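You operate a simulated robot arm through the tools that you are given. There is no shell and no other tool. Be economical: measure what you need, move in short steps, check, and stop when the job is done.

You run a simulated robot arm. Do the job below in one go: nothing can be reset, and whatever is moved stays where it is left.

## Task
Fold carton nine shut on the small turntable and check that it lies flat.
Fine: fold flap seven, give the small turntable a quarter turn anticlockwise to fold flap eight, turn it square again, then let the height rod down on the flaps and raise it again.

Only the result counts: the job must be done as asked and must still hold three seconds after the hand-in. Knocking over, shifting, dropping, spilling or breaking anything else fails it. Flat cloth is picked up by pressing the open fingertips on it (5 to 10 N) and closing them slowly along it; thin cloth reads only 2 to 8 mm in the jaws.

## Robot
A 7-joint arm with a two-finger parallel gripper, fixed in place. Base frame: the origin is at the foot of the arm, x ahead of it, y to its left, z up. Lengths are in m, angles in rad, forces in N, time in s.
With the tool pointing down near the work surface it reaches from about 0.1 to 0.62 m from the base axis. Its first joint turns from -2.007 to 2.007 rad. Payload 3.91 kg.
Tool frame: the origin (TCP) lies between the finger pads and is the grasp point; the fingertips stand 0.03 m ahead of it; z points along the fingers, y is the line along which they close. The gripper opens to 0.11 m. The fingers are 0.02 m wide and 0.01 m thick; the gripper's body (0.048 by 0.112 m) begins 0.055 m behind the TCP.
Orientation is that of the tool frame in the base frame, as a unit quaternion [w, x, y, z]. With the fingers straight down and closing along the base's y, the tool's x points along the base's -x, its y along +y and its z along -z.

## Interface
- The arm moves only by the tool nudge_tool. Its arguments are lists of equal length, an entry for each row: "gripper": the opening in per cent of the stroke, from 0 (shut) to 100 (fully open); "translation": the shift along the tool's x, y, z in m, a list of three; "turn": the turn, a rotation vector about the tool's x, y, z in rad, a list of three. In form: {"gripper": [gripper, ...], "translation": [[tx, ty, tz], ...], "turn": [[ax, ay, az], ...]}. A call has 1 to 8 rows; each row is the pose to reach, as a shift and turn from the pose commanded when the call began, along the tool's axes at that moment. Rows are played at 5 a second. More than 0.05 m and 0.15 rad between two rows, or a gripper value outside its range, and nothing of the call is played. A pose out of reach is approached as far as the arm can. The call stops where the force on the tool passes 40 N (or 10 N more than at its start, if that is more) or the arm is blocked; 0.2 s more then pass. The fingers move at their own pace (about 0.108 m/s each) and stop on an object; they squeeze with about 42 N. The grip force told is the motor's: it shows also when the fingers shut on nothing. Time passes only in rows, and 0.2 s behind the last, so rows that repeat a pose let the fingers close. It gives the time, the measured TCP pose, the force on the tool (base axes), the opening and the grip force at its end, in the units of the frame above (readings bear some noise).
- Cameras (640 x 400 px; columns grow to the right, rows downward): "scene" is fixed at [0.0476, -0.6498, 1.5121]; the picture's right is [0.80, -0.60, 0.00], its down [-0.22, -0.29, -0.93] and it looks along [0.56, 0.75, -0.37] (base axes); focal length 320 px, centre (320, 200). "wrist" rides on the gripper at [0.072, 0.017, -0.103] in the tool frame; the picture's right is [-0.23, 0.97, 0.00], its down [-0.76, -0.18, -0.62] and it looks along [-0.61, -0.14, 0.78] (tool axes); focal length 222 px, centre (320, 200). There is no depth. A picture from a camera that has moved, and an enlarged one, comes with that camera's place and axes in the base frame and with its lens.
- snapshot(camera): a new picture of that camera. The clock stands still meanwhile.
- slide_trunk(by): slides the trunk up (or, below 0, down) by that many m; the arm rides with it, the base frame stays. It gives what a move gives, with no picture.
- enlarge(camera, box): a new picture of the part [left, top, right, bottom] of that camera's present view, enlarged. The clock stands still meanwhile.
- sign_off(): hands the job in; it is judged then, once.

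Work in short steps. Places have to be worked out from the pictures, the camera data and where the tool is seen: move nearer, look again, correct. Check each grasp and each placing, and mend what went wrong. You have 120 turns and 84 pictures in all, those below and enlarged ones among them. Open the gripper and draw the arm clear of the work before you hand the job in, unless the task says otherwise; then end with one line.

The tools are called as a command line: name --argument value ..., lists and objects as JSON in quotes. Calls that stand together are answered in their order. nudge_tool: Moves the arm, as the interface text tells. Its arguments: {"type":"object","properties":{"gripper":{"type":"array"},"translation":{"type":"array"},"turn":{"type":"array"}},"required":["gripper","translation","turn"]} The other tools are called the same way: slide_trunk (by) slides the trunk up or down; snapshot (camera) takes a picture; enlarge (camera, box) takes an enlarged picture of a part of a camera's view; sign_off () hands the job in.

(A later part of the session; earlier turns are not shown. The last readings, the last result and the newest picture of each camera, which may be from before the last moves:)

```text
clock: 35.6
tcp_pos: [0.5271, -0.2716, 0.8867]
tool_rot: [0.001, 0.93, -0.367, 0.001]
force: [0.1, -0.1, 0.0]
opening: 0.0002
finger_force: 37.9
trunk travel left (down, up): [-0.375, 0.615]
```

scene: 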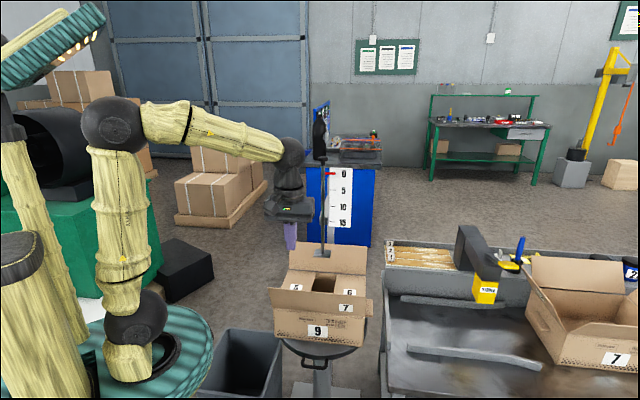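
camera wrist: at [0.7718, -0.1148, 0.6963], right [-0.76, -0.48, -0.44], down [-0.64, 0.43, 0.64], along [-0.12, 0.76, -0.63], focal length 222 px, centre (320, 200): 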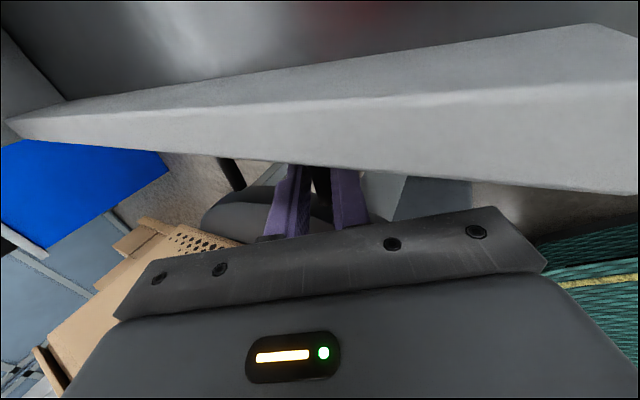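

Now I swing the arm around on the base side to the flap-8 side, turning the tool by half a turn back on the way.

nudge_tool --gripper '[0, 0, 0, 0, 0, 0, 0, 0]' --translation '[[-0.028, 0, -0.008], [-0.056, 0.001, -0.016], [-0.085, 0.001, -0.024], [-0.113, 0.002, -0.032], [-0.141, 0.002, -0.039], [-0.169, 0.002, -0.047], [-0.197, 0.003, -0.055], [-0.2257, 0.003, -0.063]]' --turn '[[0, 0, 0.1296], [0, 0, 0.2593], [0, 0, 0.3889], [0, 0, 0.5185], [0, 0, 0.6481], [0, 0, 0.7778], [0, 0, 0.9074], [0, 0, 1.037]]'

nudge_tool --gripper '[0, 0, 0, 0, 0, 0, 0, 0]' --translation '[[-0.03, 0.01, 0], [-0.059, 0.021, 0], [-0.089, 0.031, 0], [-0.119, 0.042, 0], [-0.148, 0.052, 0], [-0.178, 0.062, 0], [-0.208, 0.073, 0], [-0.2375, 0.0833, 0]]' --turn '[[0, 0, 0.1296], [0, 0, 0.2593], [0, 0, 0.3889], [0, 0, 0.5185], [0, 0, 0.6481], [0, 0, 0.7778], [0, 0, 0.9074], [0, 0, 1.037]]'

nudge_tool --gripper '[0, 0, 0, 0, 0, 0, 0, 0]' --translation '[[-0.02, 0.024, 0], [-0.039, 0.048, 0], [-0.059, 0.072, 0], [-0.079, 0.095, 0], [-0.098, 0.119, 0], [-0.118, 0.143, 0], [-0.137, 0.167, 0], [-0.157, 0.1907, 0]]' --turn '[[0, 0, 0.1375], [0, 0, 0.275], [0, 0, 0.4125], [0, 0, 0.55], [0, 0, 0.6875], [0, 0, 0.825], [0, 0, 0.9625], [0, 0, 1.1]]'

snapshot --camera "wrist"

snapshot --camera "scene"

```text
clock: 37.4
tcp_pos: [0.3596, -0.1165, 0.9498]
tool_rot: [0.0, -0.626, 0.78, -0.002]
force: [-0.1, 0.1, 0.0]
opening: 0.0002
finger_force: 37.3
trunk travel left (down, up): [-0.375, 0.615]
```

```text
clock: 39.2
tcp_pos: [0.3294, 0.1326, 0.9474]
tool_rot: [0.0, -0.158, 0.987, -0.001]
force: [0.3, 0.4, 0.4]
opening: 0.0
finger_force: 37.6
trunk travel left (down, up): [-0.375, 0.615]
```

```text
clock: 41.0
tcp_pos: [0.4191, 0.3633, 0.948]
tool_rot: [0.001, 0.382, 0.924, -0.001]
force: [0.6, 0.6, -0.4]
opening: 0.0
finger_force: 38.1
trunk travel left (down, up): [-0.375, 0.615]
```

```text
44 pictures are left
camera wrist: at [0.3805, 0.4268, 1.0515], right [0.85, 0.53, 0.0], down [0.41, -0.66, 0.62], along [0.33, -0.53, -0.78], focal length 222 px, centre (320, 200)
```

wrist: 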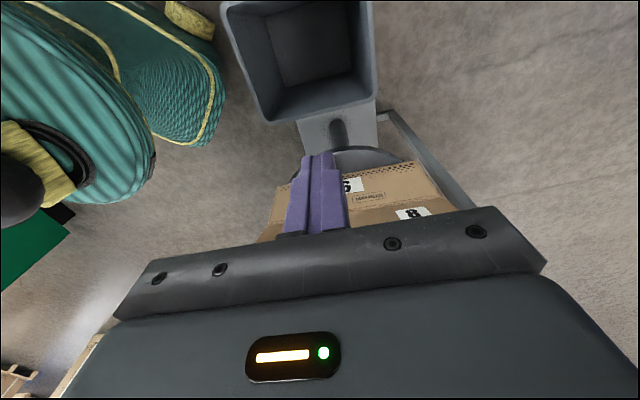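

```text
43 pictures are left
```

scene: 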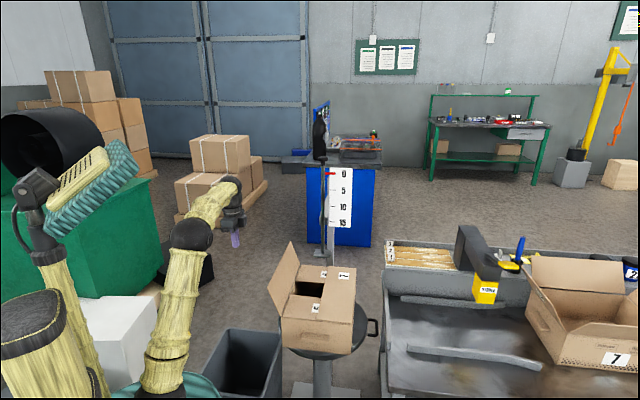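

Everything is as planned; flap 8 faces the arm. I tilt the tool towards flap 8 and lower to pushing height, still outside.

nudge_tool --gripper '[0, 0, 0, 0, 0]' --translation '[[0, 0.002, 0.015], [0, 0.004, 0.03], [0, 0.006, 0.045], [-0.01, 0.008, 0.06], [-0.02, 0.008, 0.08]]' --turn '[[0, -0.14, 0], [0, -0.28, 0], [0, -0.42, 0], [0, -0.56, 0], [0, -0.7, 0]]'

snapshot --camera "wrist"

enlarge --camera "scene" --box '[210, 200, 390, 380]'

```text
clock: 42.2
tcp_pos: [0.4391, 0.3546, 0.8683]
tool_rot: [0.319, 0.357, 0.868, -0.131]
force: [-0.2, 0.2, 0.5]
opening: 0.0001
finger_force: 37.5
trunk travel left (down, up): [-0.375, 0.615]
```

```text
42 pictures are left
camera wrist: at [0.3651, 0.4522, 0.9006], right [0.81, 0.57, 0.15], down [0.0, -0.25, 0.97], along [0.59, -0.78, -0.2], focal length 222 px, centre (320, 200)
```

wrist: 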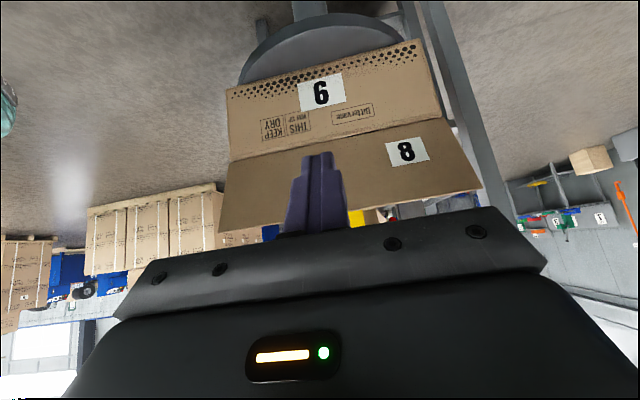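

```text
2.22 times, centred on (300, 290) of scene
camera zoom: at [0.0476, -0.6498, 1.5121], right [0.8, -0.6, 0.0], down [-0.22, -0.29, -0.93], along [0.56, 0.75, -0.37], focal length 710 px, centre (364, 0)
```

zoom: 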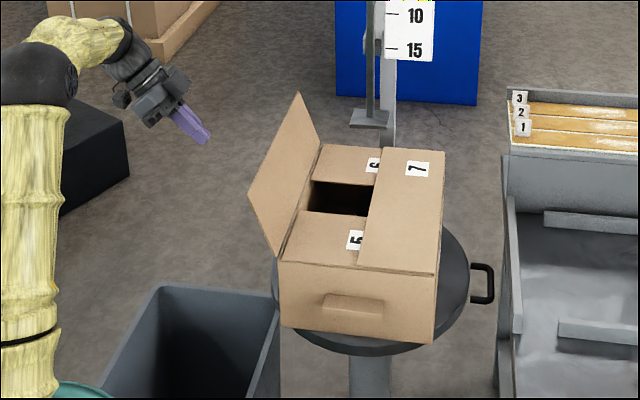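

The finger is centred on flap 8 (v ≈ 0.561). I push it up past upright the same way as flap 7.

nudge_tool --gripper '[0, 0, 0, 0, 0, 0, 0, 0]' --translation '[[-0.025, 0, 0.0341], [-0.0523, 0, 0.0637], [-0.067, 0, 0.0773], [-0.0823, 0, 0.0902], [-0.0934, 0, 0.0956], [-0.1037, 0, 0.1004], [-0.1167, 0, 0.1113], [-0.1276, 0, 0.1218]]' --turn '[[0, 0, 0], [0, 0, 0], [0, 0, 0], [0, 0, 0], [0, 0, 0], [0, 0, 0], [0, 0, 0], [0, 0, 0]]'

enlarge --camera "scene" --box '[210, 200, 390, 380]'

```text
clock: 44.0
tcp_pos: [0.5622, 0.2285, 0.8584]
tool_rot: [0.318, 0.358, 0.868, -0.132]
force: [0.1, -0.6, -0.1]
opening: 0.0
finger_force: 37.2
trunk travel left (down, up): [-0.375, 0.615]
```

```text
2.22 times, centred on (300, 290) of scene
camera zoom: at [0.0476, -0.6498, 1.5121], right [0.8, -0.6, 0.0], down [-0.22, -0.29, -0.93], along [0.56, 0.75, -0.37], focal length 710 px, centre (364, 0)
```

zoom: 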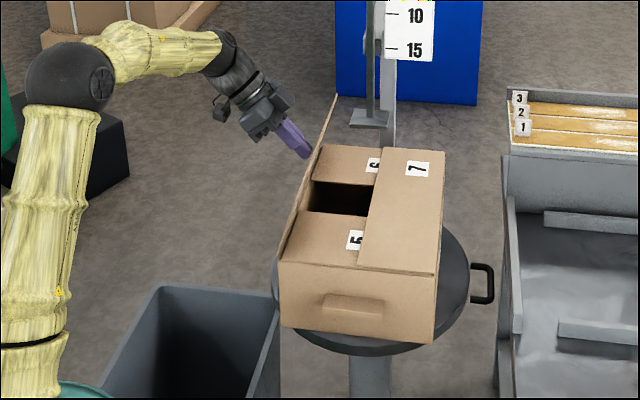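

Flap 8 is past upright. I carry it over and down.

nudge_tool --gripper '[0, 0, 0, 0, 0, 0, 0, 0]' --translation '[[-0.008, 0, 0.014], [-0.0145, 0, 0.028], [-0.017, 0, 0.044], [-0.018, 0, 0.0595], [-0.016, 0, 0.074], [-0.014, 0, 0.0835], [-0.011, 0, 0.092], [-0.0085, 0, 0.099]]' --turn '[[0, 0, 0], [0, 0, 0], [0, 0, 0], [0, 0, 0], [0, 0, 0], [0, 0, 0], [0, 0, 0], [0, 0, 0]]'

enlarge --camera "scene" --box '[210, 200, 390, 380]'

```text
clock: 45.8
tcp_pos: [0.6134, 0.1798, 0.7886]
tool_rot: [0.319, 0.359, 0.867, -0.131]
force: [-1.1, 0.5, 4.5]
opening: 0.0
finger_force: 37.6
trunk travel left (down, up): [-0.375, 0.615]
```

```text
2.22 times, centred on (300, 290) of scene
camera zoom: at [0.0476, -0.6498, 1.5121], right [0.8, -0.6, 0.0], down [-0.22, -0.29, -0.93], along [0.56, 0.75, -0.37], focal length 710 px, centre (364, 0)
```

zoom: 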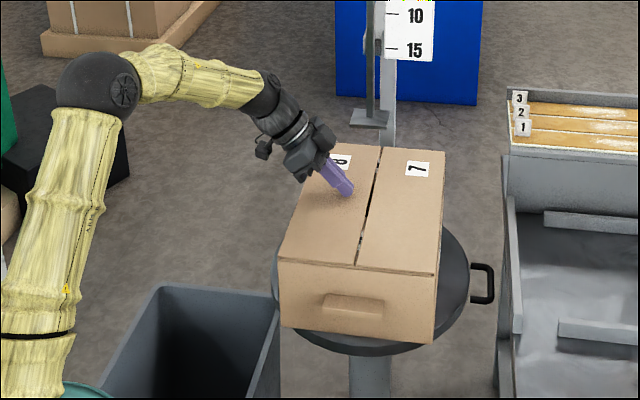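

Flap 8 is down beside flap 7. A slight extra press, then I withdraw and check that it stays.

nudge_tool --gripper '[0, 0, 0, 0, 0, 0, 0]' --translation '[[0.002, 0, 0.0025], [0.002, 0, 0.0025], [0, 0, -0.02], [0, 0, -0.06], [0, 0, -0.1], [0, 0, -0.14], [0, 0, -0.18]]' --turn '[[0, 0, 0], [0, 0, 0], [0, 0, 0], [0, 0, 0], [0, 0, 0], [0, 0, 0], [0, 0, 0]]'

enlarge --camera "scene" --box '[210, 200, 390, 380]'

snapshot --camera "wrist"

```text
clock: 47.4
tcp_pos: [0.5322, 0.2631, 0.9251]
tool_rot: [0.318, 0.357, 0.868, -0.132]
force: [0.6, 0.2, -0.2]
opening: 0.0
finger_force: 37.6
trunk travel left (down, up): [-0.375, 0.615]
```

```text
2.22 times, centred on (300, 290) of scene
camera zoom: at [0.0476, -0.6498, 1.5121], right [0.8, -0.6, 0.0], down [-0.22, -0.29, -0.93], along [0.56, 0.75, -0.37], focal length 710 px, centre (364, 0)
```

zoom: 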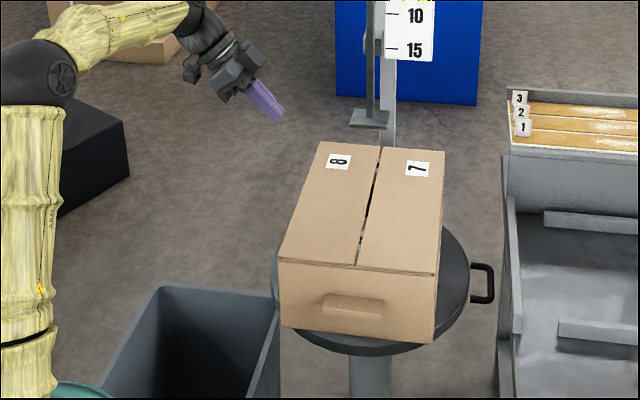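

```text
37 pictures are left
camera wrist: at [0.4583, 0.3605, 0.9579], right [0.81, 0.57, 0.14], down [0.0, -0.25, 0.97], along [0.59, -0.78, -0.21], focal length 222 px, centre (320, 200)
```

wrist: 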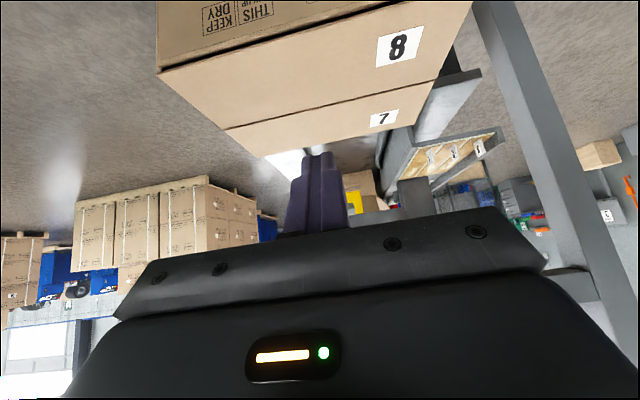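

Both flaps lie closed. Now I return to the handle: straighten, then swing back round on the base side with the tool yawing back to the leg-grip orientation.

nudge_tool --gripper '[0, 0, 0, 0, 0]' --translation '[[0.02, 0, -0.023], [0.04, 0, -0.046], [0.06, 0, -0.068], [0.08, 0, -0.091], [0.1, 0, -0.114]]' --turn '[[0, 0.14, 0], [0, 0.28, 0], [0, 0.42, 0], [0, 0.56, 0], [0, 0.7, 0]]'

nudge_tool --gripper '[0, 0, 0, 0, 0, 0, 0, 0]' --translation '[[-0.0124, -0.0283, 0], [-0.0248, -0.0566, 0], [-0.0371, -0.0848, 0], [-0.0495, -0.1131, 0], [-0.0619, -0.1414, 0], [-0.0743, -0.1697, 0], [-0.0866, -0.1979, 0], [-0.099, -0.2262, 0]]' --turn '[[0, 0, -0.1375], [0, 0, -0.275], [0, 0, -0.4125], [0, 0, -0.55], [0, 0, -0.6875], [0, 0, -0.825], [0, 0, -0.9625], [0, 0, -1.1]]'

nudge_tool --gripper '[0, 0, 0, 0, 0, 0, 0, 0]' --translation '[[0.0061, -0.0309, 0], [0.0122, -0.0618, 0], [0.0183, -0.0926, 0], [0.0244, -0.1235, 0], [0.0305, -0.1544, 0], [0.0366, -0.1853, 0], [0.0427, -0.2161, 0], [0.0488, -0.247, 0]]' --turn '[[0, 0, -0.1296], [0, 0, -0.2593], [0, 0, -0.3889], [0, 0, -0.5185], [0, 0, -0.6481], [0, 0, -0.7778], [0, 0, -0.9074], [0, 0, -1.037]]'

nudge_tool --gripper '[28, 28, 28, 28, 28, 28, 28, 28]' --translation '[[0.014, -0.0245, 0], [0.028, -0.049, 0], [0.042, -0.0735, 0], [0.056, -0.098, 0], [0.07, -0.1226, 0.015], [0.084, -0.1471, 0.03], [0.098, -0.1716, 0.045], [0.112, -0.1961, 0.063]]' --turn '[[0, 0, -0.1296], [0, 0, -0.2593], [0, 0, -0.3889], [0, 0, -0.5185], [0, 0, -0.6481], [0, 0, -0.7778], [0, 0, -0.9074], [0, 0, -1.037]]'

```text
clock: 48.6
tcp_pos: [0.4252, 0.3678, 0.9481]
tool_rot: [0.001, 0.383, 0.924, 0.0]
force: [0.5, 0.2, 0.3]
opening: 0.0
finger_force: 37.2
trunk travel left (down, up): [-0.375, 0.615]
```

```text
clock: 50.4
tcp_pos: [0.3353, 0.1363, 0.9487]
tool_rot: [0.0, -0.159, 0.987, -0.001]
force: [0.3, 0.5, 0.0]
opening: 0.0
finger_force: 38.0
trunk travel left (down, up): [-0.375, 0.615]
```

```text
clock: 52.2
tcp_pos: [0.3668, -0.1132, 0.9493]
tool_rot: [-0.001, -0.627, 0.779, -0.001]
force: [0.1, 0.2, 0.1]
opening: 0.0
finger_force: 38.0
trunk travel left (down, up): [-0.375, 0.615]
```

```text
clock: 54.0
tcp_pos: [0.5363, -0.2657, 0.8846]
tool_rot: [0.002, 0.931, -0.365, 0.0]
force: [0.3, -0.7, 0.2]
opening: 0.0306
finger_force: 0.0
trunk travel left (down, up): [-0.375, 0.615]
```

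Same yaw as at release. I move back to the pre-grasp pose over the handle leg and look.

nudge_tool --gripper '[28, 28, 28, 28, 28, 28, 28]' --translation '[[0, -0.035, 0.01], [0, -0.07, 0.02], [-0.001, -0.105, 0.035], [-0.001, -0.141, 0.05], [-0.001, -0.176, 0.068], [-0.002, -0.211, 0.086], [-0.0017, -0.2463, 0.1041]]' --turn '[[0.067, 0, 0], [0.134, 0, 0], [0.201, 0, 0], [0.269, 0, 0], [0.336, 0, 0], [0.403, 0, 0], [0.47, 0, 0]]'

snapshot --camera "wrist"

enlarge --camera "scene" --box '[250, 220, 410, 400]'

```text
clock: 55.6
tcp_pos: [0.702, -0.0813, 0.7812]
tool_rot: [-0.216, 0.905, -0.356, 0.086]
force: [0.4, 0.3, 0.3]
opening: 0.0307
finger_force: 0.1
trunk travel left (down, up): [-0.375, 0.615]
```

```text
36 pictures are left
camera wrist: at [0.7138, -0.1757, 0.8661], right [-0.76, -0.48, -0.44], down [-0.64, 0.43, 0.63], along [-0.12, 0.76, -0.63], focal length 222 px, centre (320, 200)
```

wrist: 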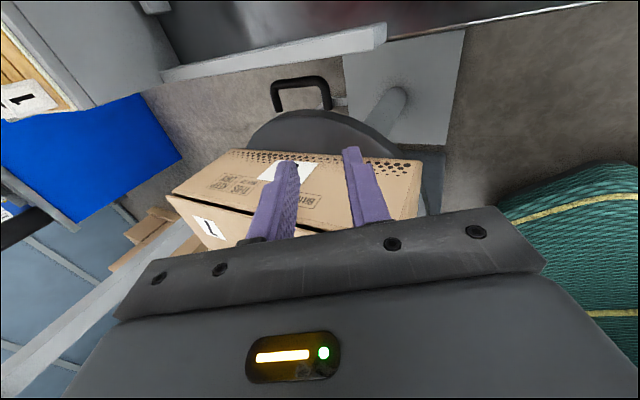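

```text
2.22 times, centred on (330, 310) of scene
camera zoom: at [0.0476, -0.6498, 1.5121], right [0.8, -0.6, 0.0], down [-0.22, -0.29, -0.93], along [0.56, 0.75, -0.37], focal length 710 px, centre (298, -44)
```

zoom: 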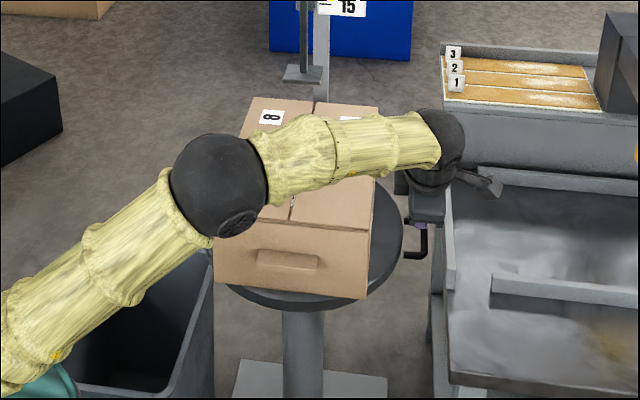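

The handle leg appears in line. I approach along the tool axis, pausing to check just above it.

nudge_tool --gripper '[28, 28, 28, 28]' --translation '[[0.001, 0, 0.04], [0.001, 0, 0.08], [0.002, 0.0005, 0.12], [0.0024, 0.0007, 0.15]]' --turn '[[0, 0, 0], [0, 0, 0], [0, 0, 0], [0, 0, 0]]'

enlarge --camera "wrist" --box '[200, 60, 440, 240]'

```text
clock: 56.6
tcp_pos: [0.7471, -0.0359, 0.6468]
tool_rot: [-0.217, 0.904, -0.358, 0.086]
force: [-0.3, -0.1, -0.4]
opening: 0.0304
finger_force: 0.0
trunk travel left (down, up): [-0.375, 0.615]
```

```text
2.22 times, centred on (320, 150) of wrist
camera zoom: at [0.7608, -0.1304, 0.7319], right [-0.76, -0.48, -0.44], down [-0.64, 0.43, 0.64], along [-0.12, 0.76, -0.63], focal length 494 px, centre (320, 311)
```

zoom: 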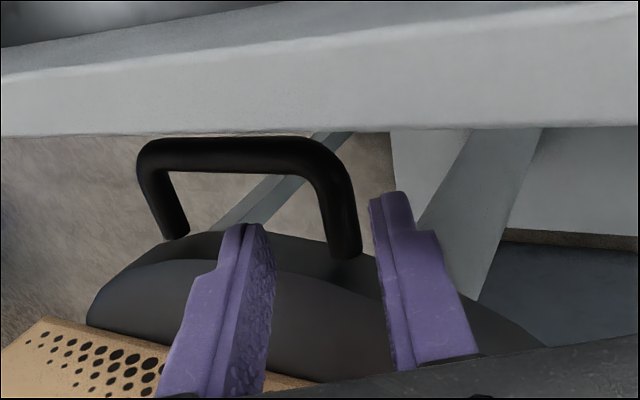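

The leg is slightly towards the base-side finger; I shift 3 mm that way and finish the approach.

nudge_tool --gripper '[28, 28, 28, 28]' --translation '[[0, 0.003, 0.003], [0, 0.003, 0.015], [0, 0.003, 0.027], [0, 0.003, 0.039]]' --turn '[[0, 0, 0], [0, 0, 0], [0, 0, 0], [0, 0, 0]]'

enlarge --camera "wrist" --box '[200, 60, 440, 240]'

```text
clock: 57.6
tcp_pos: [0.7599, -0.0252, 0.6125]
tool_rot: [-0.215, 0.905, -0.356, 0.086]
force: [-0.6, 0.2, 0.4]
opening: 0.0309
finger_force: 0.0
trunk travel left (down, up): [-0.375, 0.615]
```

```text
2.22 times, centred on (320, 150) of wrist
camera zoom: at [0.7711, -0.12, 0.6966], right [-0.76, -0.48, -0.44], down [-0.64, 0.43, 0.63], along [-0.12, 0.76, -0.63], focal length 494 px, centre (320, 311)
```

zoom: 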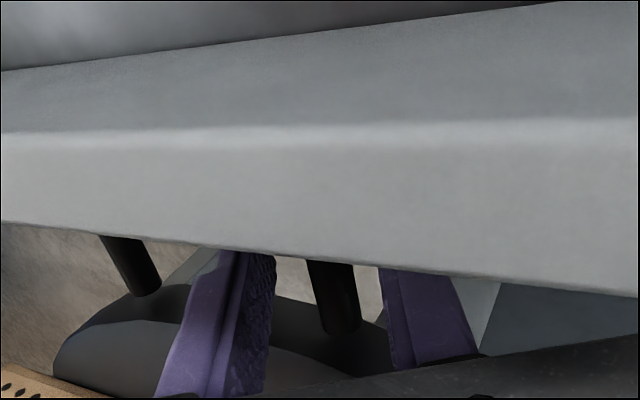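

The leg sits between the fingers. I close loosely and turn the table back clockwise through about 37°, reducing the tilt.

nudge_tool --gripper '[13, 13, 13, 13, 13, 13, 13]' --translation '[[0, 0, 0], [0, 0, 0], [-0.0082, 0.022, -0.0112], [-0.0195, 0.0428, -0.0217], [-0.0338, 0.0621, -0.0316], [-0.0508, 0.0797, -0.0405], [-0.0701, 0.0951, -0.0483]]' --turn '[[0, 0, 0], [0, 0, 0], [-0.0699, 0.0548, 0.118], [-0.1393, 0.1013, 0.2396], [-0.2073, 0.1395, 0.365], [-0.2735, 0.169, 0.4935], [-0.3376, 0.1899, 0.625]]'

enlarge --camera "scene" --box '[250, 220, 410, 400]'

```text
clock: 59.2
tcp_pos: [0.6342, -0.0569, 0.611]
tool_rot: [-0.045, 0.763, -0.644, 0.039]
force: [-0.4, 1.4, 1.8]
opening: 0.0149
finger_force: 0.2
trunk travel left (down, up): [-0.375, 0.615]
```

```text
2.22 times, centred on (330, 310) of scene
camera zoom: at [0.0476, -0.6498, 1.5121], right [0.8, -0.6, 0.0], down [-0.22, -0.29, -0.93], along [0.56, 0.75, -0.37], focal length 710 px, centre (298, -44)
```

zoom: 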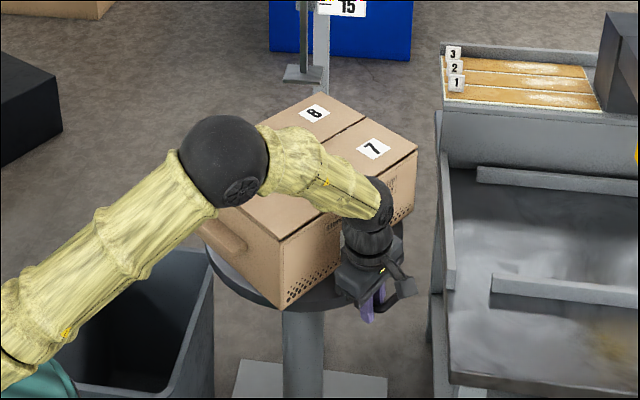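

At about 55° from square, forces near zero. I continue clockwise by 45°.

nudge_tool --gripper '[13, 13, 13, 13, 13, 13]' --translation '[[-0.0083, 0.0246, -0.003], [-0.0198, 0.048, -0.0058], [-0.0343, 0.0695, -0.0084], [-0.0514, 0.0892, -0.0107], [-0.0709, 0.1063, -0.0128], [-0.0926, 0.1208, -0.0146]]' --turn '[[-0.0399, 0.013, 0.1293], [-0.0796, 0.0209, 0.2592], [-0.1184, 0.0234, 0.3897], [-0.1174, 0.0312, 0.5194], [-0.1157, 0.0391, 0.6491], [-0.1139, 0.0468, 0.779]]'

enlarge --camera "scene" --box '[250, 220, 410, 400]'

```text
clock: 60.6
tcp_pos: [0.4979, 0.0148, 0.6125]
tool_rot: [0.0, -0.461, 0.887, -0.001]
force: [-0.4, 0.1, -0.1]
opening: 0.0144
finger_force: 0.3
trunk travel left (down, up): [-0.375, 0.615]
```

```text
2.22 times, centred on (330, 310) of scene
camera zoom: at [0.0476, -0.6498, 1.5121], right [0.8, -0.6, 0.0], down [-0.22, -0.29, -0.93], along [0.56, 0.75, -0.37], focal length 710 px, centre (298, -44)
```

zoom: 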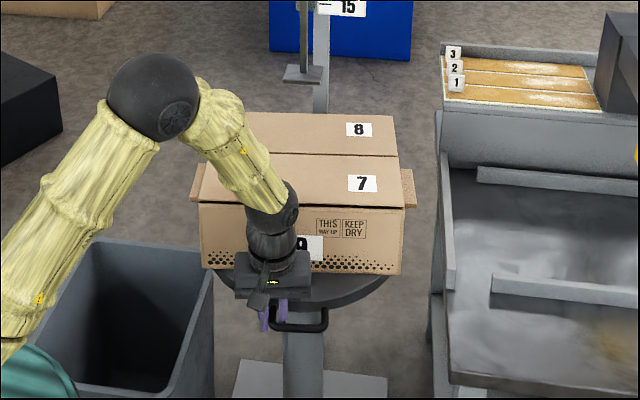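

About 10° left. I tighten the loose grip a little and take the rest.

nudge_tool --gripper '[12, 12, 12, 12]' --translation '[[0, 0, 0], [-0.0055, 0.0173, 0], [-0.0124, 0.0336, 0], [-0.0124, 0.0336, 0]]' --turn '[[0, 0, 0], [0, 0, 0.09], [0, 0, 0.178], [0, 0, 0.178]]'

enlarge --camera "scene" --box '[250, 220, 410, 400]'

```text
clock: 61.6
tcp_pos: [0.4799, 0.0452, 0.6108]
tool_rot: [-0.001, -0.381, 0.925, -0.001]
force: [2.7, -0.4, -0.8]
opening: 0.0142
finger_force: 1.2
trunk travel left (down, up): [-0.375, 0.615]
```

```text
2.22 times, centred on (330, 310) of scene
camera zoom: at [0.0476, -0.6498, 1.5121], right [0.8, -0.6, 0.0], down [-0.22, -0.29, -0.93], along [0.56, 0.75, -0.37], focal length 710 px, centre (298, -44)
```

zoom: 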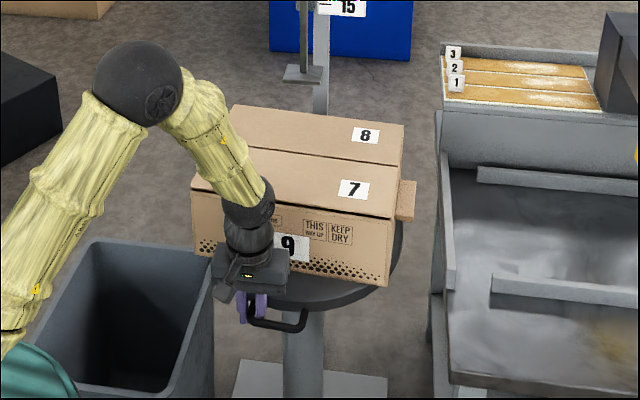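

It looks a few degrees past square compared with the first pictures. I compare with the same crop as before.

enlarge --camera "scene" --box '[270, 320, 390, 400]'

```text
5.00 times, centred on (330, 360) of scene
camera zoom: at [0.0476, -0.6498, 1.5121], right [0.8, -0.6, 0.0], down [-0.22, -0.29, -0.93], along [0.56, 0.75, -0.37], focal length 1598 px, centre (270, -600)
```

zoom: 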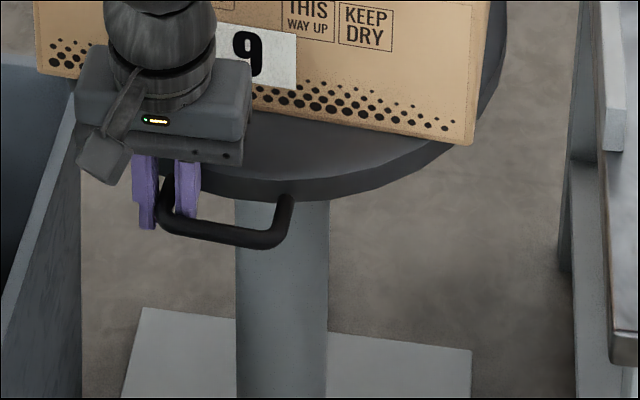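

The handle's corner is ~13 mm clockwise of its original place (~0.065–0.07 rad). I turn back anticlockwise by that plus the grip play.

nudge_tool --gripper '[12, 12, 12]' --translation '[[0.0017, -0.0073, 0], [0.0034, -0.0147, 0], [0.0034, -0.0147, 0]]' --turn '[[0, 0, -0.038], [0, 0, -0.076], [0, 0, -0.076]]'

enlarge --camera "scene" --box '[270, 320, 390, 400]'

```text
clock: 62.4
tcp_pos: [0.4863, 0.0322, 0.6101]
tool_rot: [-0.001, -0.417, 0.909, -0.001]
force: [-0.1, 0.1, -0.2]
opening: 0.0133
finger_force: 0.1
trunk travel left (down, up): [-0.375, 0.615]
```

```text
5.00 times, centred on (330, 360) of scene
camera zoom: at [0.0476, -0.6498, 1.5121], right [0.8, -0.6, 0.0], down [-0.22, -0.29, -0.93], along [0.56, 0.75, -0.37], focal length 1598 px, centre (270, -600)
```

zoom: 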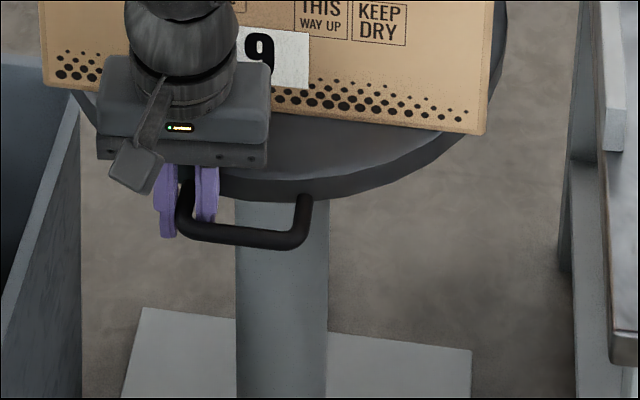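

The carton and handle match their original pixels within about one pixel: square. I open and lift straight up.

nudge_tool --gripper '[28, 28, 28, 28, 28, 28, 28, 28]' --translation '[[0, 0, 0], [0, 0, 0], [0, 0, -0.03], [0, 0, -0.07], [0, 0, -0.11], [0.01, 0, -0.15], [0.02, 0, -0.19], [0.03, 0, -0.23]]' --turn '[[0, 0, 0], [0, 0, 0], [0, 0, 0], [0, 0, 0], [0, 0, 0], [0, 0, 0], [0, 0, 0], [0, 0, 0]]'

slide_trunk --by 0.5

snapshot --camera "wrist"

enlarge --camera "scene" --box '[250, 220, 410, 400]'

enlarge --camera "scene" --box '[270, 140, 390, 270]'

```text
clock: 64.2
tcp_pos: [0.467, 0.0096, 0.8414]
tool_rot: [-0.001, -0.417, 0.909, -0.001]
force: [0.4, -0.2, 0.9]
opening: 0.0309
finger_force: 0.0
trunk travel left (down, up): [-0.375, 0.615]
```

```text
refused: 0.5 is not a number from -0.4 to 0.4
```

```text
27 pictures are left
camera wrist: at [0.4088, -0.0338, 0.9459], right [-0.59, 0.81, 0.0], down [0.63, 0.46, 0.62], along [0.5, 0.37, -0.78], focal length 222 px, centre (320, 200)
```

wrist: 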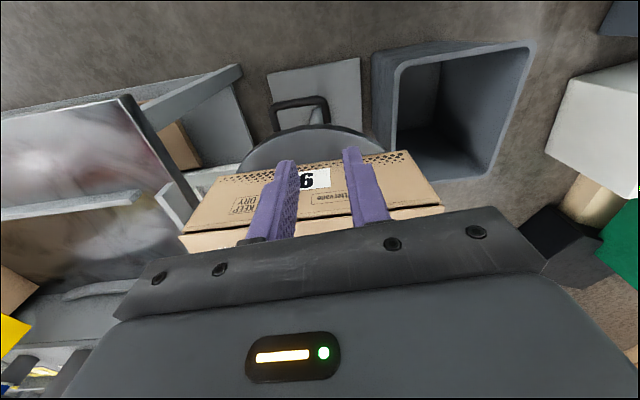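

```text
2.22 times, centred on (330, 310) of scene
camera zoom: at [0.0476, -0.6498, 1.5121], right [0.8, -0.6, 0.0], down [-0.22, -0.29, -0.93], along [0.56, 0.75, -0.37], focal length 710 px, centre (298, -44)
```

zoom: 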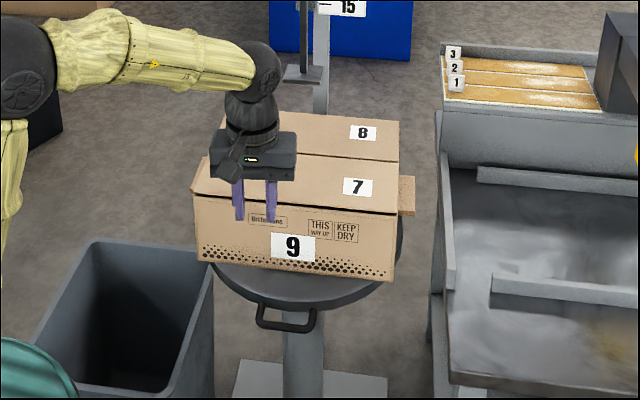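

```text
3.08 times, centred on (330, 205) of scene
camera zoom: at [0.0476, -0.6498, 1.5121], right [0.8, -0.6, 0.0], down [-0.22, -0.29, -0.93], along [0.56, 0.75, -0.37], focal length 983 px, centre (289, 185)
```

zoom: 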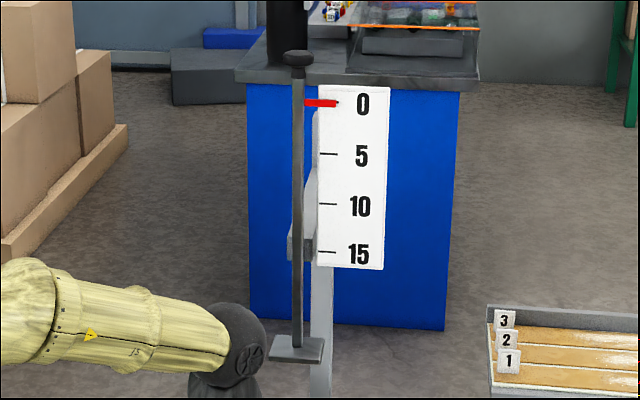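

The carton is square and shut. Next the height rod: knob at about (0.643, 0.135, 1.26); I'll grip the knob with a forward-tilted tool from the base side so the hand stays clear of the scale. First raise the trunk.

slide_trunk --by 0.4

nudge_tool --gripper '[55, 55, 55, 55, 55, 55, 55]' --translation '[[0, 0, -0.01], [0, 0, -0.02], [0, 0, -0.03], [0, 0, -0.04], [0, 0, -0.05], [0, 0, -0.06], [0, 0, -0.07]]' --turn '[[0, -0.143, 0], [0, -0.286, 0], [0, -0.429, 0], [0, -0.572, 0], [0, -0.715, 0], [0, -0.858, 0], [0, -1.0, 0]]'

snapshot --camera "wrist"

```text
clock: 68.0
tcp_pos: [0.4683, 0.009, 1.2417]
tool_rot: [-0.001, -0.417, 0.909, -0.002]
force: [-0.4, -0.7, 0.8]
opening: 0.0308
finger_force: 0.1
trunk travel left (down, up): [-0.775, 0.215]
```

```text
clock: 69.7
tcp_pos: [0.4675, 0.011, 1.3119]
tool_rot: [0.436, -0.367, 0.797, 0.2]
force: [0.0, -0.4, -0.8]
opening: 0.0605
finger_force: 0.0
trunk travel left (down, up): [-0.775, 0.215]
```

```text
24 pictures are left
camera wrist: at [0.3746, -0.0738, 1.3069], right [-0.66, 0.73, 0.19], down [0.06, -0.2, 0.98], along [0.75, 0.65, 0.09], focal length 222 px, centre (320, 200)
```

wrist: 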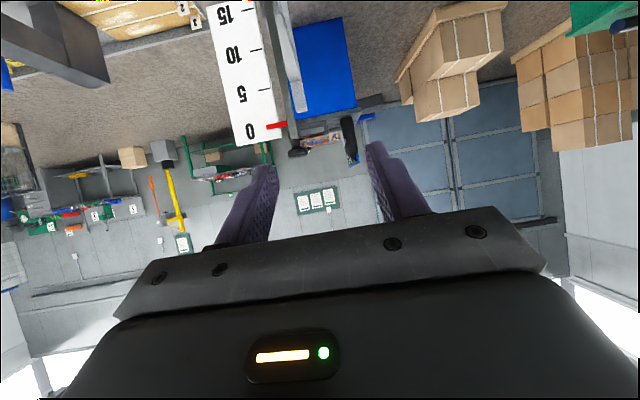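

The wrist view confirms the knob at (0.643, 0.134, 1.26). I move to a point 7 cm short of it along the tool axis.

nudge_tool --gripper '[55, 55, 55, 55]' --translation '[[-0.017, -0.0133, 0.033], [-0.034, -0.0267, 0.066], [-0.0515, -0.04, 0.0995], [-0.0686, -0.0533, 0.1327]]' --turn '[[0, 0, 0], [0, 0, 0], [0, 0, 0], [0, 0, 0]]'

snapshot --camera "wrist"

enlarge --camera "scene" --box '[270, 110, 390, 240]'

```text
clock: 70.7
tcp_pos: [0.6069, 0.0888, 1.296]
tool_rot: [0.435, -0.366, 0.798, 0.199]
force: [0.5, 0.0, 0.2]
opening: 0.0604
finger_force: 0.0
trunk travel left (down, up): [-0.775, 0.215]
```

```text
23 pictures are left
camera wrist: at [0.5122, 0.004, 1.2919], right [-0.66, 0.73, 0.19], down [0.06, -0.2, 0.98], along [0.75, 0.65, 0.09], focal length 222 px, centre (320, 200)
```

wrist: 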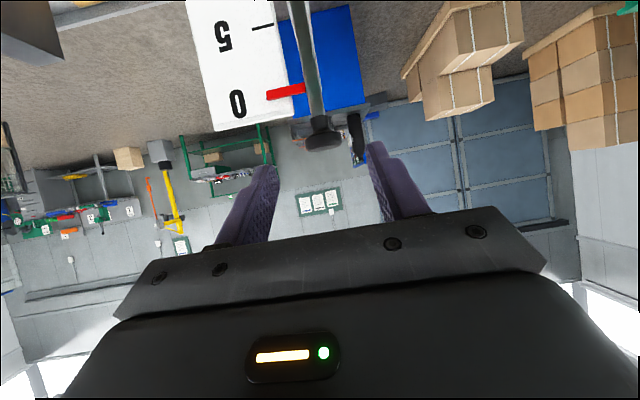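

```text
3.08 times, centred on (330, 175) of scene
camera zoom: at [0.0476, -0.6498, 1.5121], right [0.8, -0.6, 0.0], down [-0.22, -0.29, -0.93], along [0.56, 0.75, -0.37], focal length 983 px, centre (289, 277)
```

zoom: 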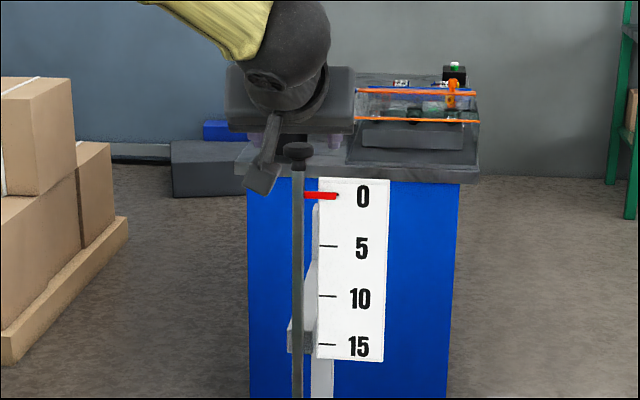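

The knob is dead ahead, centred between the fingers. I advance 6.5 cm and close on it.

nudge_tool --gripper '[55, 55, 55, 0, 0, 0]' --translation '[[-0.0005, 0.0005, 0.03], [-0.001, 0.0007, 0.05], [-0.001, 0.0007, 0.065], [-0.001, 0.0007, 0.065], [-0.001, 0.0007, 0.065], [-0.001, 0.0007, 0.065]]' --turn '[[0, 0, 0], [0, 0, 0], [0, 0, 0], [0, 0, 0], [0, 0, 0], [0, 0, 0]]'

snapshot --camera "wrist"

```text
clock: 72.0
tcp_pos: [0.6412, 0.1318, 1.2621]
tool_rot: [0.434, -0.366, 0.799, 0.198]
force: [-1.4, 4.2, -6.1]
opening: 0.0309
finger_force: 45.5
trunk travel left (down, up): [-0.775, 0.215]
```

```text
21 pictures are left
camera wrist: at [0.5474, 0.0467, 1.258], right [-0.66, 0.73, 0.19], down [0.06, -0.2, 0.98], along [0.75, 0.66, 0.09], focal length 222 px, centre (320, 200)
```

wrist: 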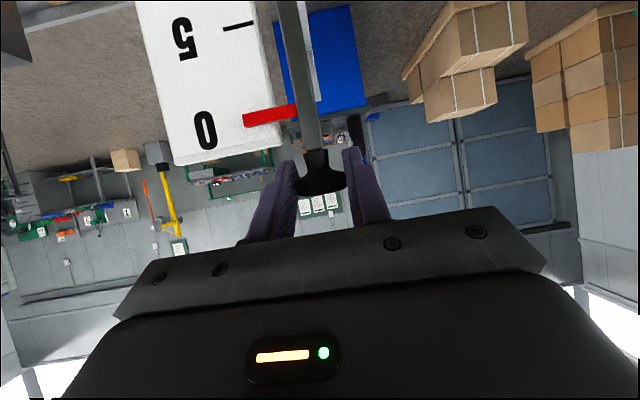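

Knob gripped (31 mm). I lower the rod straight down by 10 cm first.

nudge_tool --gripper '[0, 0, 0, 0, 0]' --translation '[[0.0168, 0, 0.0109], [0.0335, 0, 0.0218], [0.0503, 0, 0.0327], [0.067, 0, 0.0436], [0.0838, 0, 0.0545]]' --turn '[[0, 0, 0], [0, 0, 0], [0, 0, 0], [0, 0, 0], [0, 0, 0]]'

enlarge --camera "scene" --box '[260, 130, 400, 340]'

```text
clock: 72.5
tcp_pos: [0.6417, 0.131, 1.2531]
tool_rot: [0.447, -0.367, 0.792, 0.197]
force: [-3.5, -6.4, 12.1]
opening: 0.0308
finger_force: 45.3
trunk travel left (down, up): [-0.775, 0.215]
stopped in row 2: the force on the tool passed its limit (the readings are from after the stop); the commanded pose is now the measured one
```

```text
1.90 times, centred on (330, 235) of scene
camera zoom: at [0.0476, -0.6498, 1.5121], right [0.8, -0.6, 0.0], down [-0.22, -0.29, -0.93], along [0.56, 0.75, -0.37], focal length 609 px, centre (301, 133)
```

zoom: 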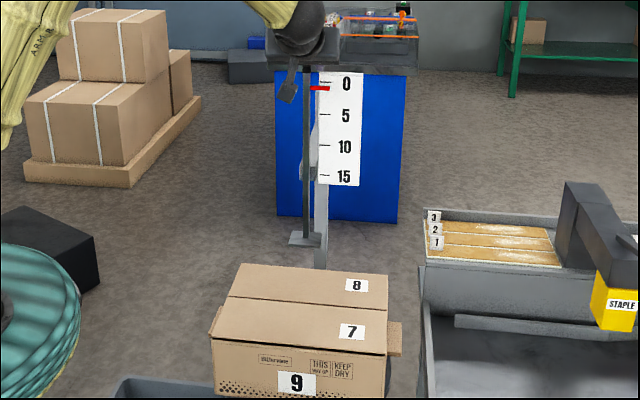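

The rod resists (friction/damping) and the pointer has moved to about 1 cm. I lower more slowly.

nudge_tool --gripper '[0, 0, 0, 0, 0, 0, 0, 0]' --translation '[[0.0034, 0, 0.0022], [0.0067, 0, 0.0044], [0.0101, 0, 0.0065], [0.0134, 0, 0.0087], [0.0168, 0, 0.0109], [0.0201, 0, 0.0131], [0.0235, 0, 0.0153], [0.0268, 0, 0.0174]]' --turn '[[0, 0, 0], [0, 0, 0], [0, 0, 0], [0, 0, 0], [0, 0, 0], [0, 0, 0], [0, 0, 0], [0, 0, 0]]'

```text
clock: 73.1
tcp_pos: [0.641, 0.1308, 1.252]
tool_rot: [0.452, -0.369, 0.788, 0.197]
force: [-20.2, -6.0, 12.6]
opening: 0.0308
finger_force: 45.0
trunk travel left (down, up): [-0.775, 0.215]
stopped in row 2: the force on the tool passed its limit (the readings are from after the stop); the commanded pose is now the measured one
```

Sideways force suggests the rigid grip is binding the rod in its guide. I open the fingers a little to relax it and look at the rod.

nudge_tool --gripper '[33, 33, 33]' --translation '[[0, 0, 0], [0, 0, 0], [0, 0, 0]]' --turn '[[0, 0, 0], [0, 0, 0], [0, 0, 0]]'

enlarge --camera "scene" --box '[260, 130, 400, 340]'

snapshot --camera "wrist"

```text
clock: 73.9
tcp_pos: [0.6429, 0.1315, 1.2515]
tool_rot: [0.452, -0.368, 0.788, 0.197]
force: [-14.1, -3.0, 18.1]
opening: 0.0324
finger_force: 0.1
trunk travel left (down, up): [-0.775, 0.215]
```

```text
1.90 times, centred on (330, 235) of scene
camera zoom: at [0.0476, -0.6498, 1.5121], right [0.8, -0.6, 0.0], down [-0.22, -0.29, -0.93], along [0.56, 0.75, -0.37], focal length 609 px, centre (301, 133)
```

zoom: 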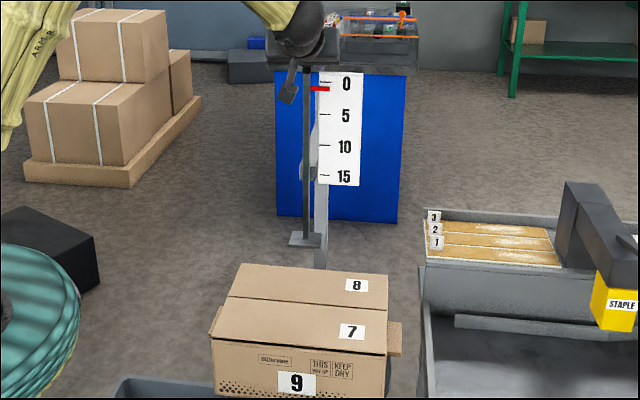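

```text
18 pictures are left
camera wrist: at [0.5481, 0.0468, 1.2433], right [-0.67, 0.73, 0.17], down [0.03, -0.21, 0.98], along [0.75, 0.66, 0.12], focal length 222 px, centre (320, 200)
```

wrist: 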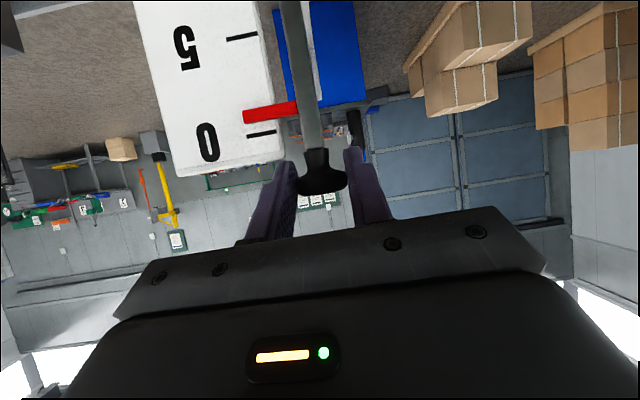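

The scale-side fingertip appears to be sitting on the top of the scale plate – that's the block. I open, back out, and swing the approach heading to about straight ahead (+x), which keeps both fingertips clear of the scale.

nudge_tool --gripper '[55, 55, 55, 55, 55]' --translation '[[0, 0, 0], [0, 0, -0.01], [0, 0, -0.03], [0, 0, -0.055], [0, 0, -0.08]]' --turn '[[0, 0, 0], [0, 0, 0], [0, 0, 0], [0, 0, 0], [0, 0, 0]]'

nudge_tool --gripper '[55, 55, 55, 55, 55, 55]' --translation '[[-0.002, 0.009, 0.003], [-0.004, 0.018, 0.007], [-0.006, 0.027, 0.01], [-0.007, 0.035, 0.013], [-0.009, 0.044, 0.017], [-0.011, 0.0525, 0.02]]' --turn '[[0.1143, 0.003, 0.0685], [0.2287, 0.006, 0.137], [0.343, 0.009, 0.2055], [0.4573, 0.012, 0.274], [0.5717, 0.015, 0.3425], [0.686, 0.018, 0.411]]'

snapshot --camera "wrist"

enlarge --camera "scene" --box '[270, 130, 390, 260]'

```text
clock: 75.1
tcp_pos: [0.6002, 0.0797, 1.2923]
tool_rot: [0.45, -0.367, 0.79, 0.196]
force: [-1.3, 0.3, -1.1]
opening: 0.0605
finger_force: 0.1
trunk travel left (down, up): [-0.775, 0.215]
```

```text
clock: 76.5
tcp_pos: [0.6006, 0.0186, 1.2497]
tool_rot: [0.456, 0.069, 0.887, -0.029]
force: [-0.5, -2.8, 2.8]
opening: 0.0603
finger_force: 0.1
out of reach, approached as far as the arm can: row 5
trunk travel left (down, up): [-0.775, 0.215]
```

```text
17 pictures are left
camera wrist: at [0.4791, 0.0545, 1.2528], right [0.28, 0.94, 0.2], down [-0.09, -0.18, 0.98], along [0.96, -0.29, 0.04], focal length 222 px, centre (320, 200)
```

wrist: 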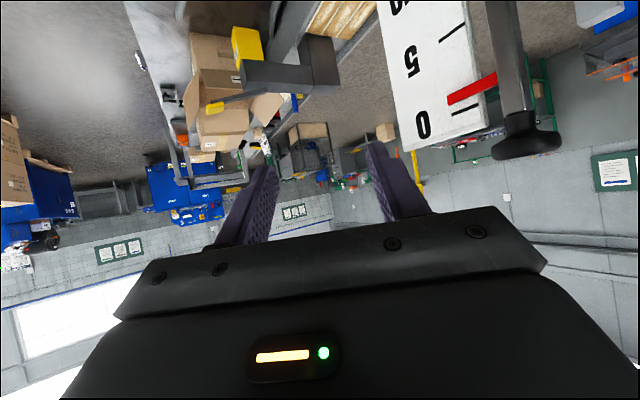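

```text
3.08 times, centred on (330, 195) of scene
camera zoom: at [0.0476, -0.6498, 1.5121], right [0.8, -0.6, 0.0], down [-0.22, -0.29, -0.93], along [0.56, 0.75, -0.37], focal length 983 px, centre (289, 215)
```

zoom: 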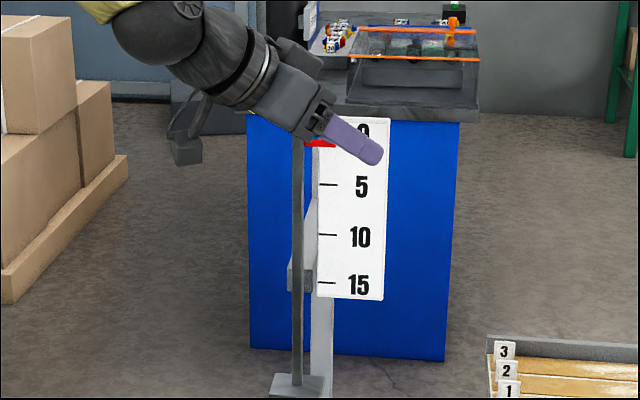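

Triangulated: scale plate's rod-side edge is at about (0.669, 0.127), top z 1.22, knob at (0.643, 0.135, 1.247). With this heading (-8°) the fingers clear the plate if they reach only ~1 cm past the knob. I move to a pre-grasp in front of the knob.

nudge_tool --gripper '[55, 55, 55, 55, 55, 55]' --translation '[[-0.009, -0.002, -0.025], [-0.0185, -0.004, -0.0498], [-0.017, 0.027, -0.052], [-0.015, 0.058, -0.054], [-0.013, 0.089, -0.056], [-0.0112, 0.1198, -0.0575]]' --turn '[[0, 0, 0], [0, 0, 0], [0, 0, 0], [0, 0, 0], [0, 0, 0], [0, 0, 0]]'

snapshot --camera "wrist"

```text
clock: 77.9
tcp_pos: [0.5255, 0.2495, 1.3268]
tool_rot: [0.491, -0.032, 0.87, 0.005]
force: [-0.4, 0.6, -0.2]
opening: 0.0606
finger_force: 0.0
trunk travel left (down, up): [-0.775, 0.215]
```

```text
15 pictures are left
camera wrist: at [0.3996, 0.2592, 1.317], right [0.06, 0.98, 0.17], down [-0.13, -0.16, 0.98], along [0.99, -0.08, 0.12], focal length 222 px, centre (320, 200)
```

wrist: 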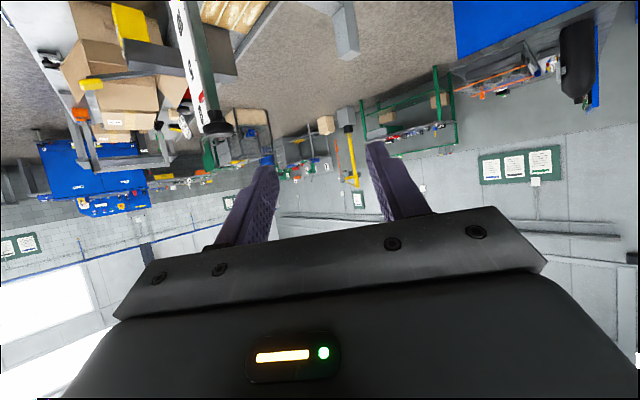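

The arm had been stuck short of the commanded pose and has now caught up (heading 3°). I move back sideways to the pre-grasp point, 6 cm short of the grip.

nudge_tool --gripper '[55, 55, 55, 55, 55, 55]' --translation '[[0.003, -0.03, 0], [0.006, -0.06, 0], [0.009, -0.09, 0.01], [0.012, -0.1202, 0.02], [0.0137, -0.1202, 0.04], [0.0137, -0.1202, 0.0577]]' --turn '[[0, 0, 0], [0, 0, 0], [0, 0, 0], [0, 0, 0], [0, 0, 0], [0, 0, 0]]'

snapshot --camera "wrist"

```text
clock: 79.3
tcp_pos: [0.5744, 0.1292, 1.286]
tool_rot: [0.491, -0.031, 0.871, 0.004]
force: [0.8, 0.4, 0.2]
opening: 0.0605
finger_force: 0.0
trunk travel left (down, up): [-0.775, 0.215]
```

```text
14 pictures are left
camera wrist: at [0.4489, 0.1387, 1.2775], right [0.06, 0.98, 0.17], down [-0.13, -0.16, 0.98], along [0.99, -0.08, 0.12], focal length 222 px, centre (320, 200)
```

wrist: 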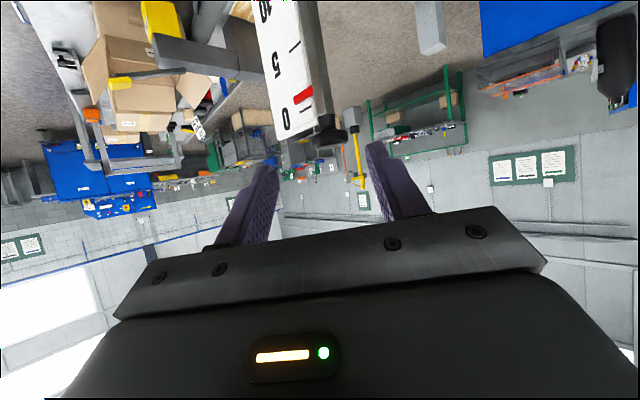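

Knob is straight ahead at (0.643, 0.134, 1.246). I advance 6 cm so the tips pass it by only 1 cm and close.

nudge_tool --gripper '[55, 55, 55, 25, 0, 0, 0]' --translation '[[0, 0.0015, 0.02], [-0.001, 0.0015, 0.04], [-0.001, 0.0015, 0.06], [-0.001, 0.0015, 0.06], [-0.001, 0.0015, 0.06], [-0.001, 0.0015, 0.06], [-0.001, 0.0015, 0.06]]' --turn '[[0, 0, 0], [0, 0, 0], [0, 0, 0], [0, 0, 0], [0, 0, 0], [0, 0, 0], [0, 0, 0]]'

snapshot --camera "wrist"

```text
clock: 80.9
tcp_pos: [0.6275, 0.138, 1.2551]
tool_rot: [0.49, -0.034, 0.871, 0.005]
force: [2.7, 12.6, -1.2]
opening: 0.0308
finger_force: 45.3
trunk travel left (down, up): [-0.775, 0.215]
```

```text
13 pictures are left
camera wrist: at [0.501, 0.1475, 1.2467], right [0.06, 0.98, 0.17], down [-0.13, -0.16, 0.98], along [0.99, -0.08, 0.12], focal length 222 px, centre (320, 200)
```

wrist: 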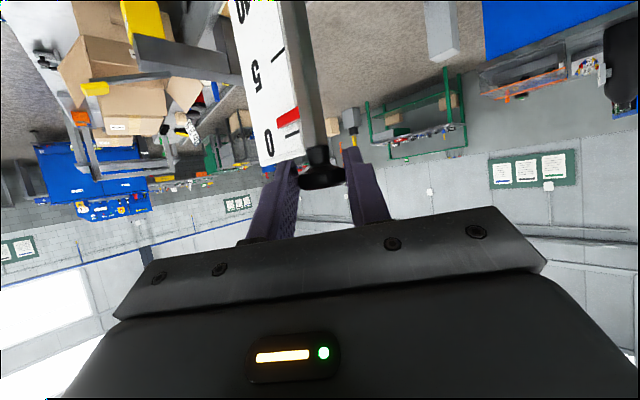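

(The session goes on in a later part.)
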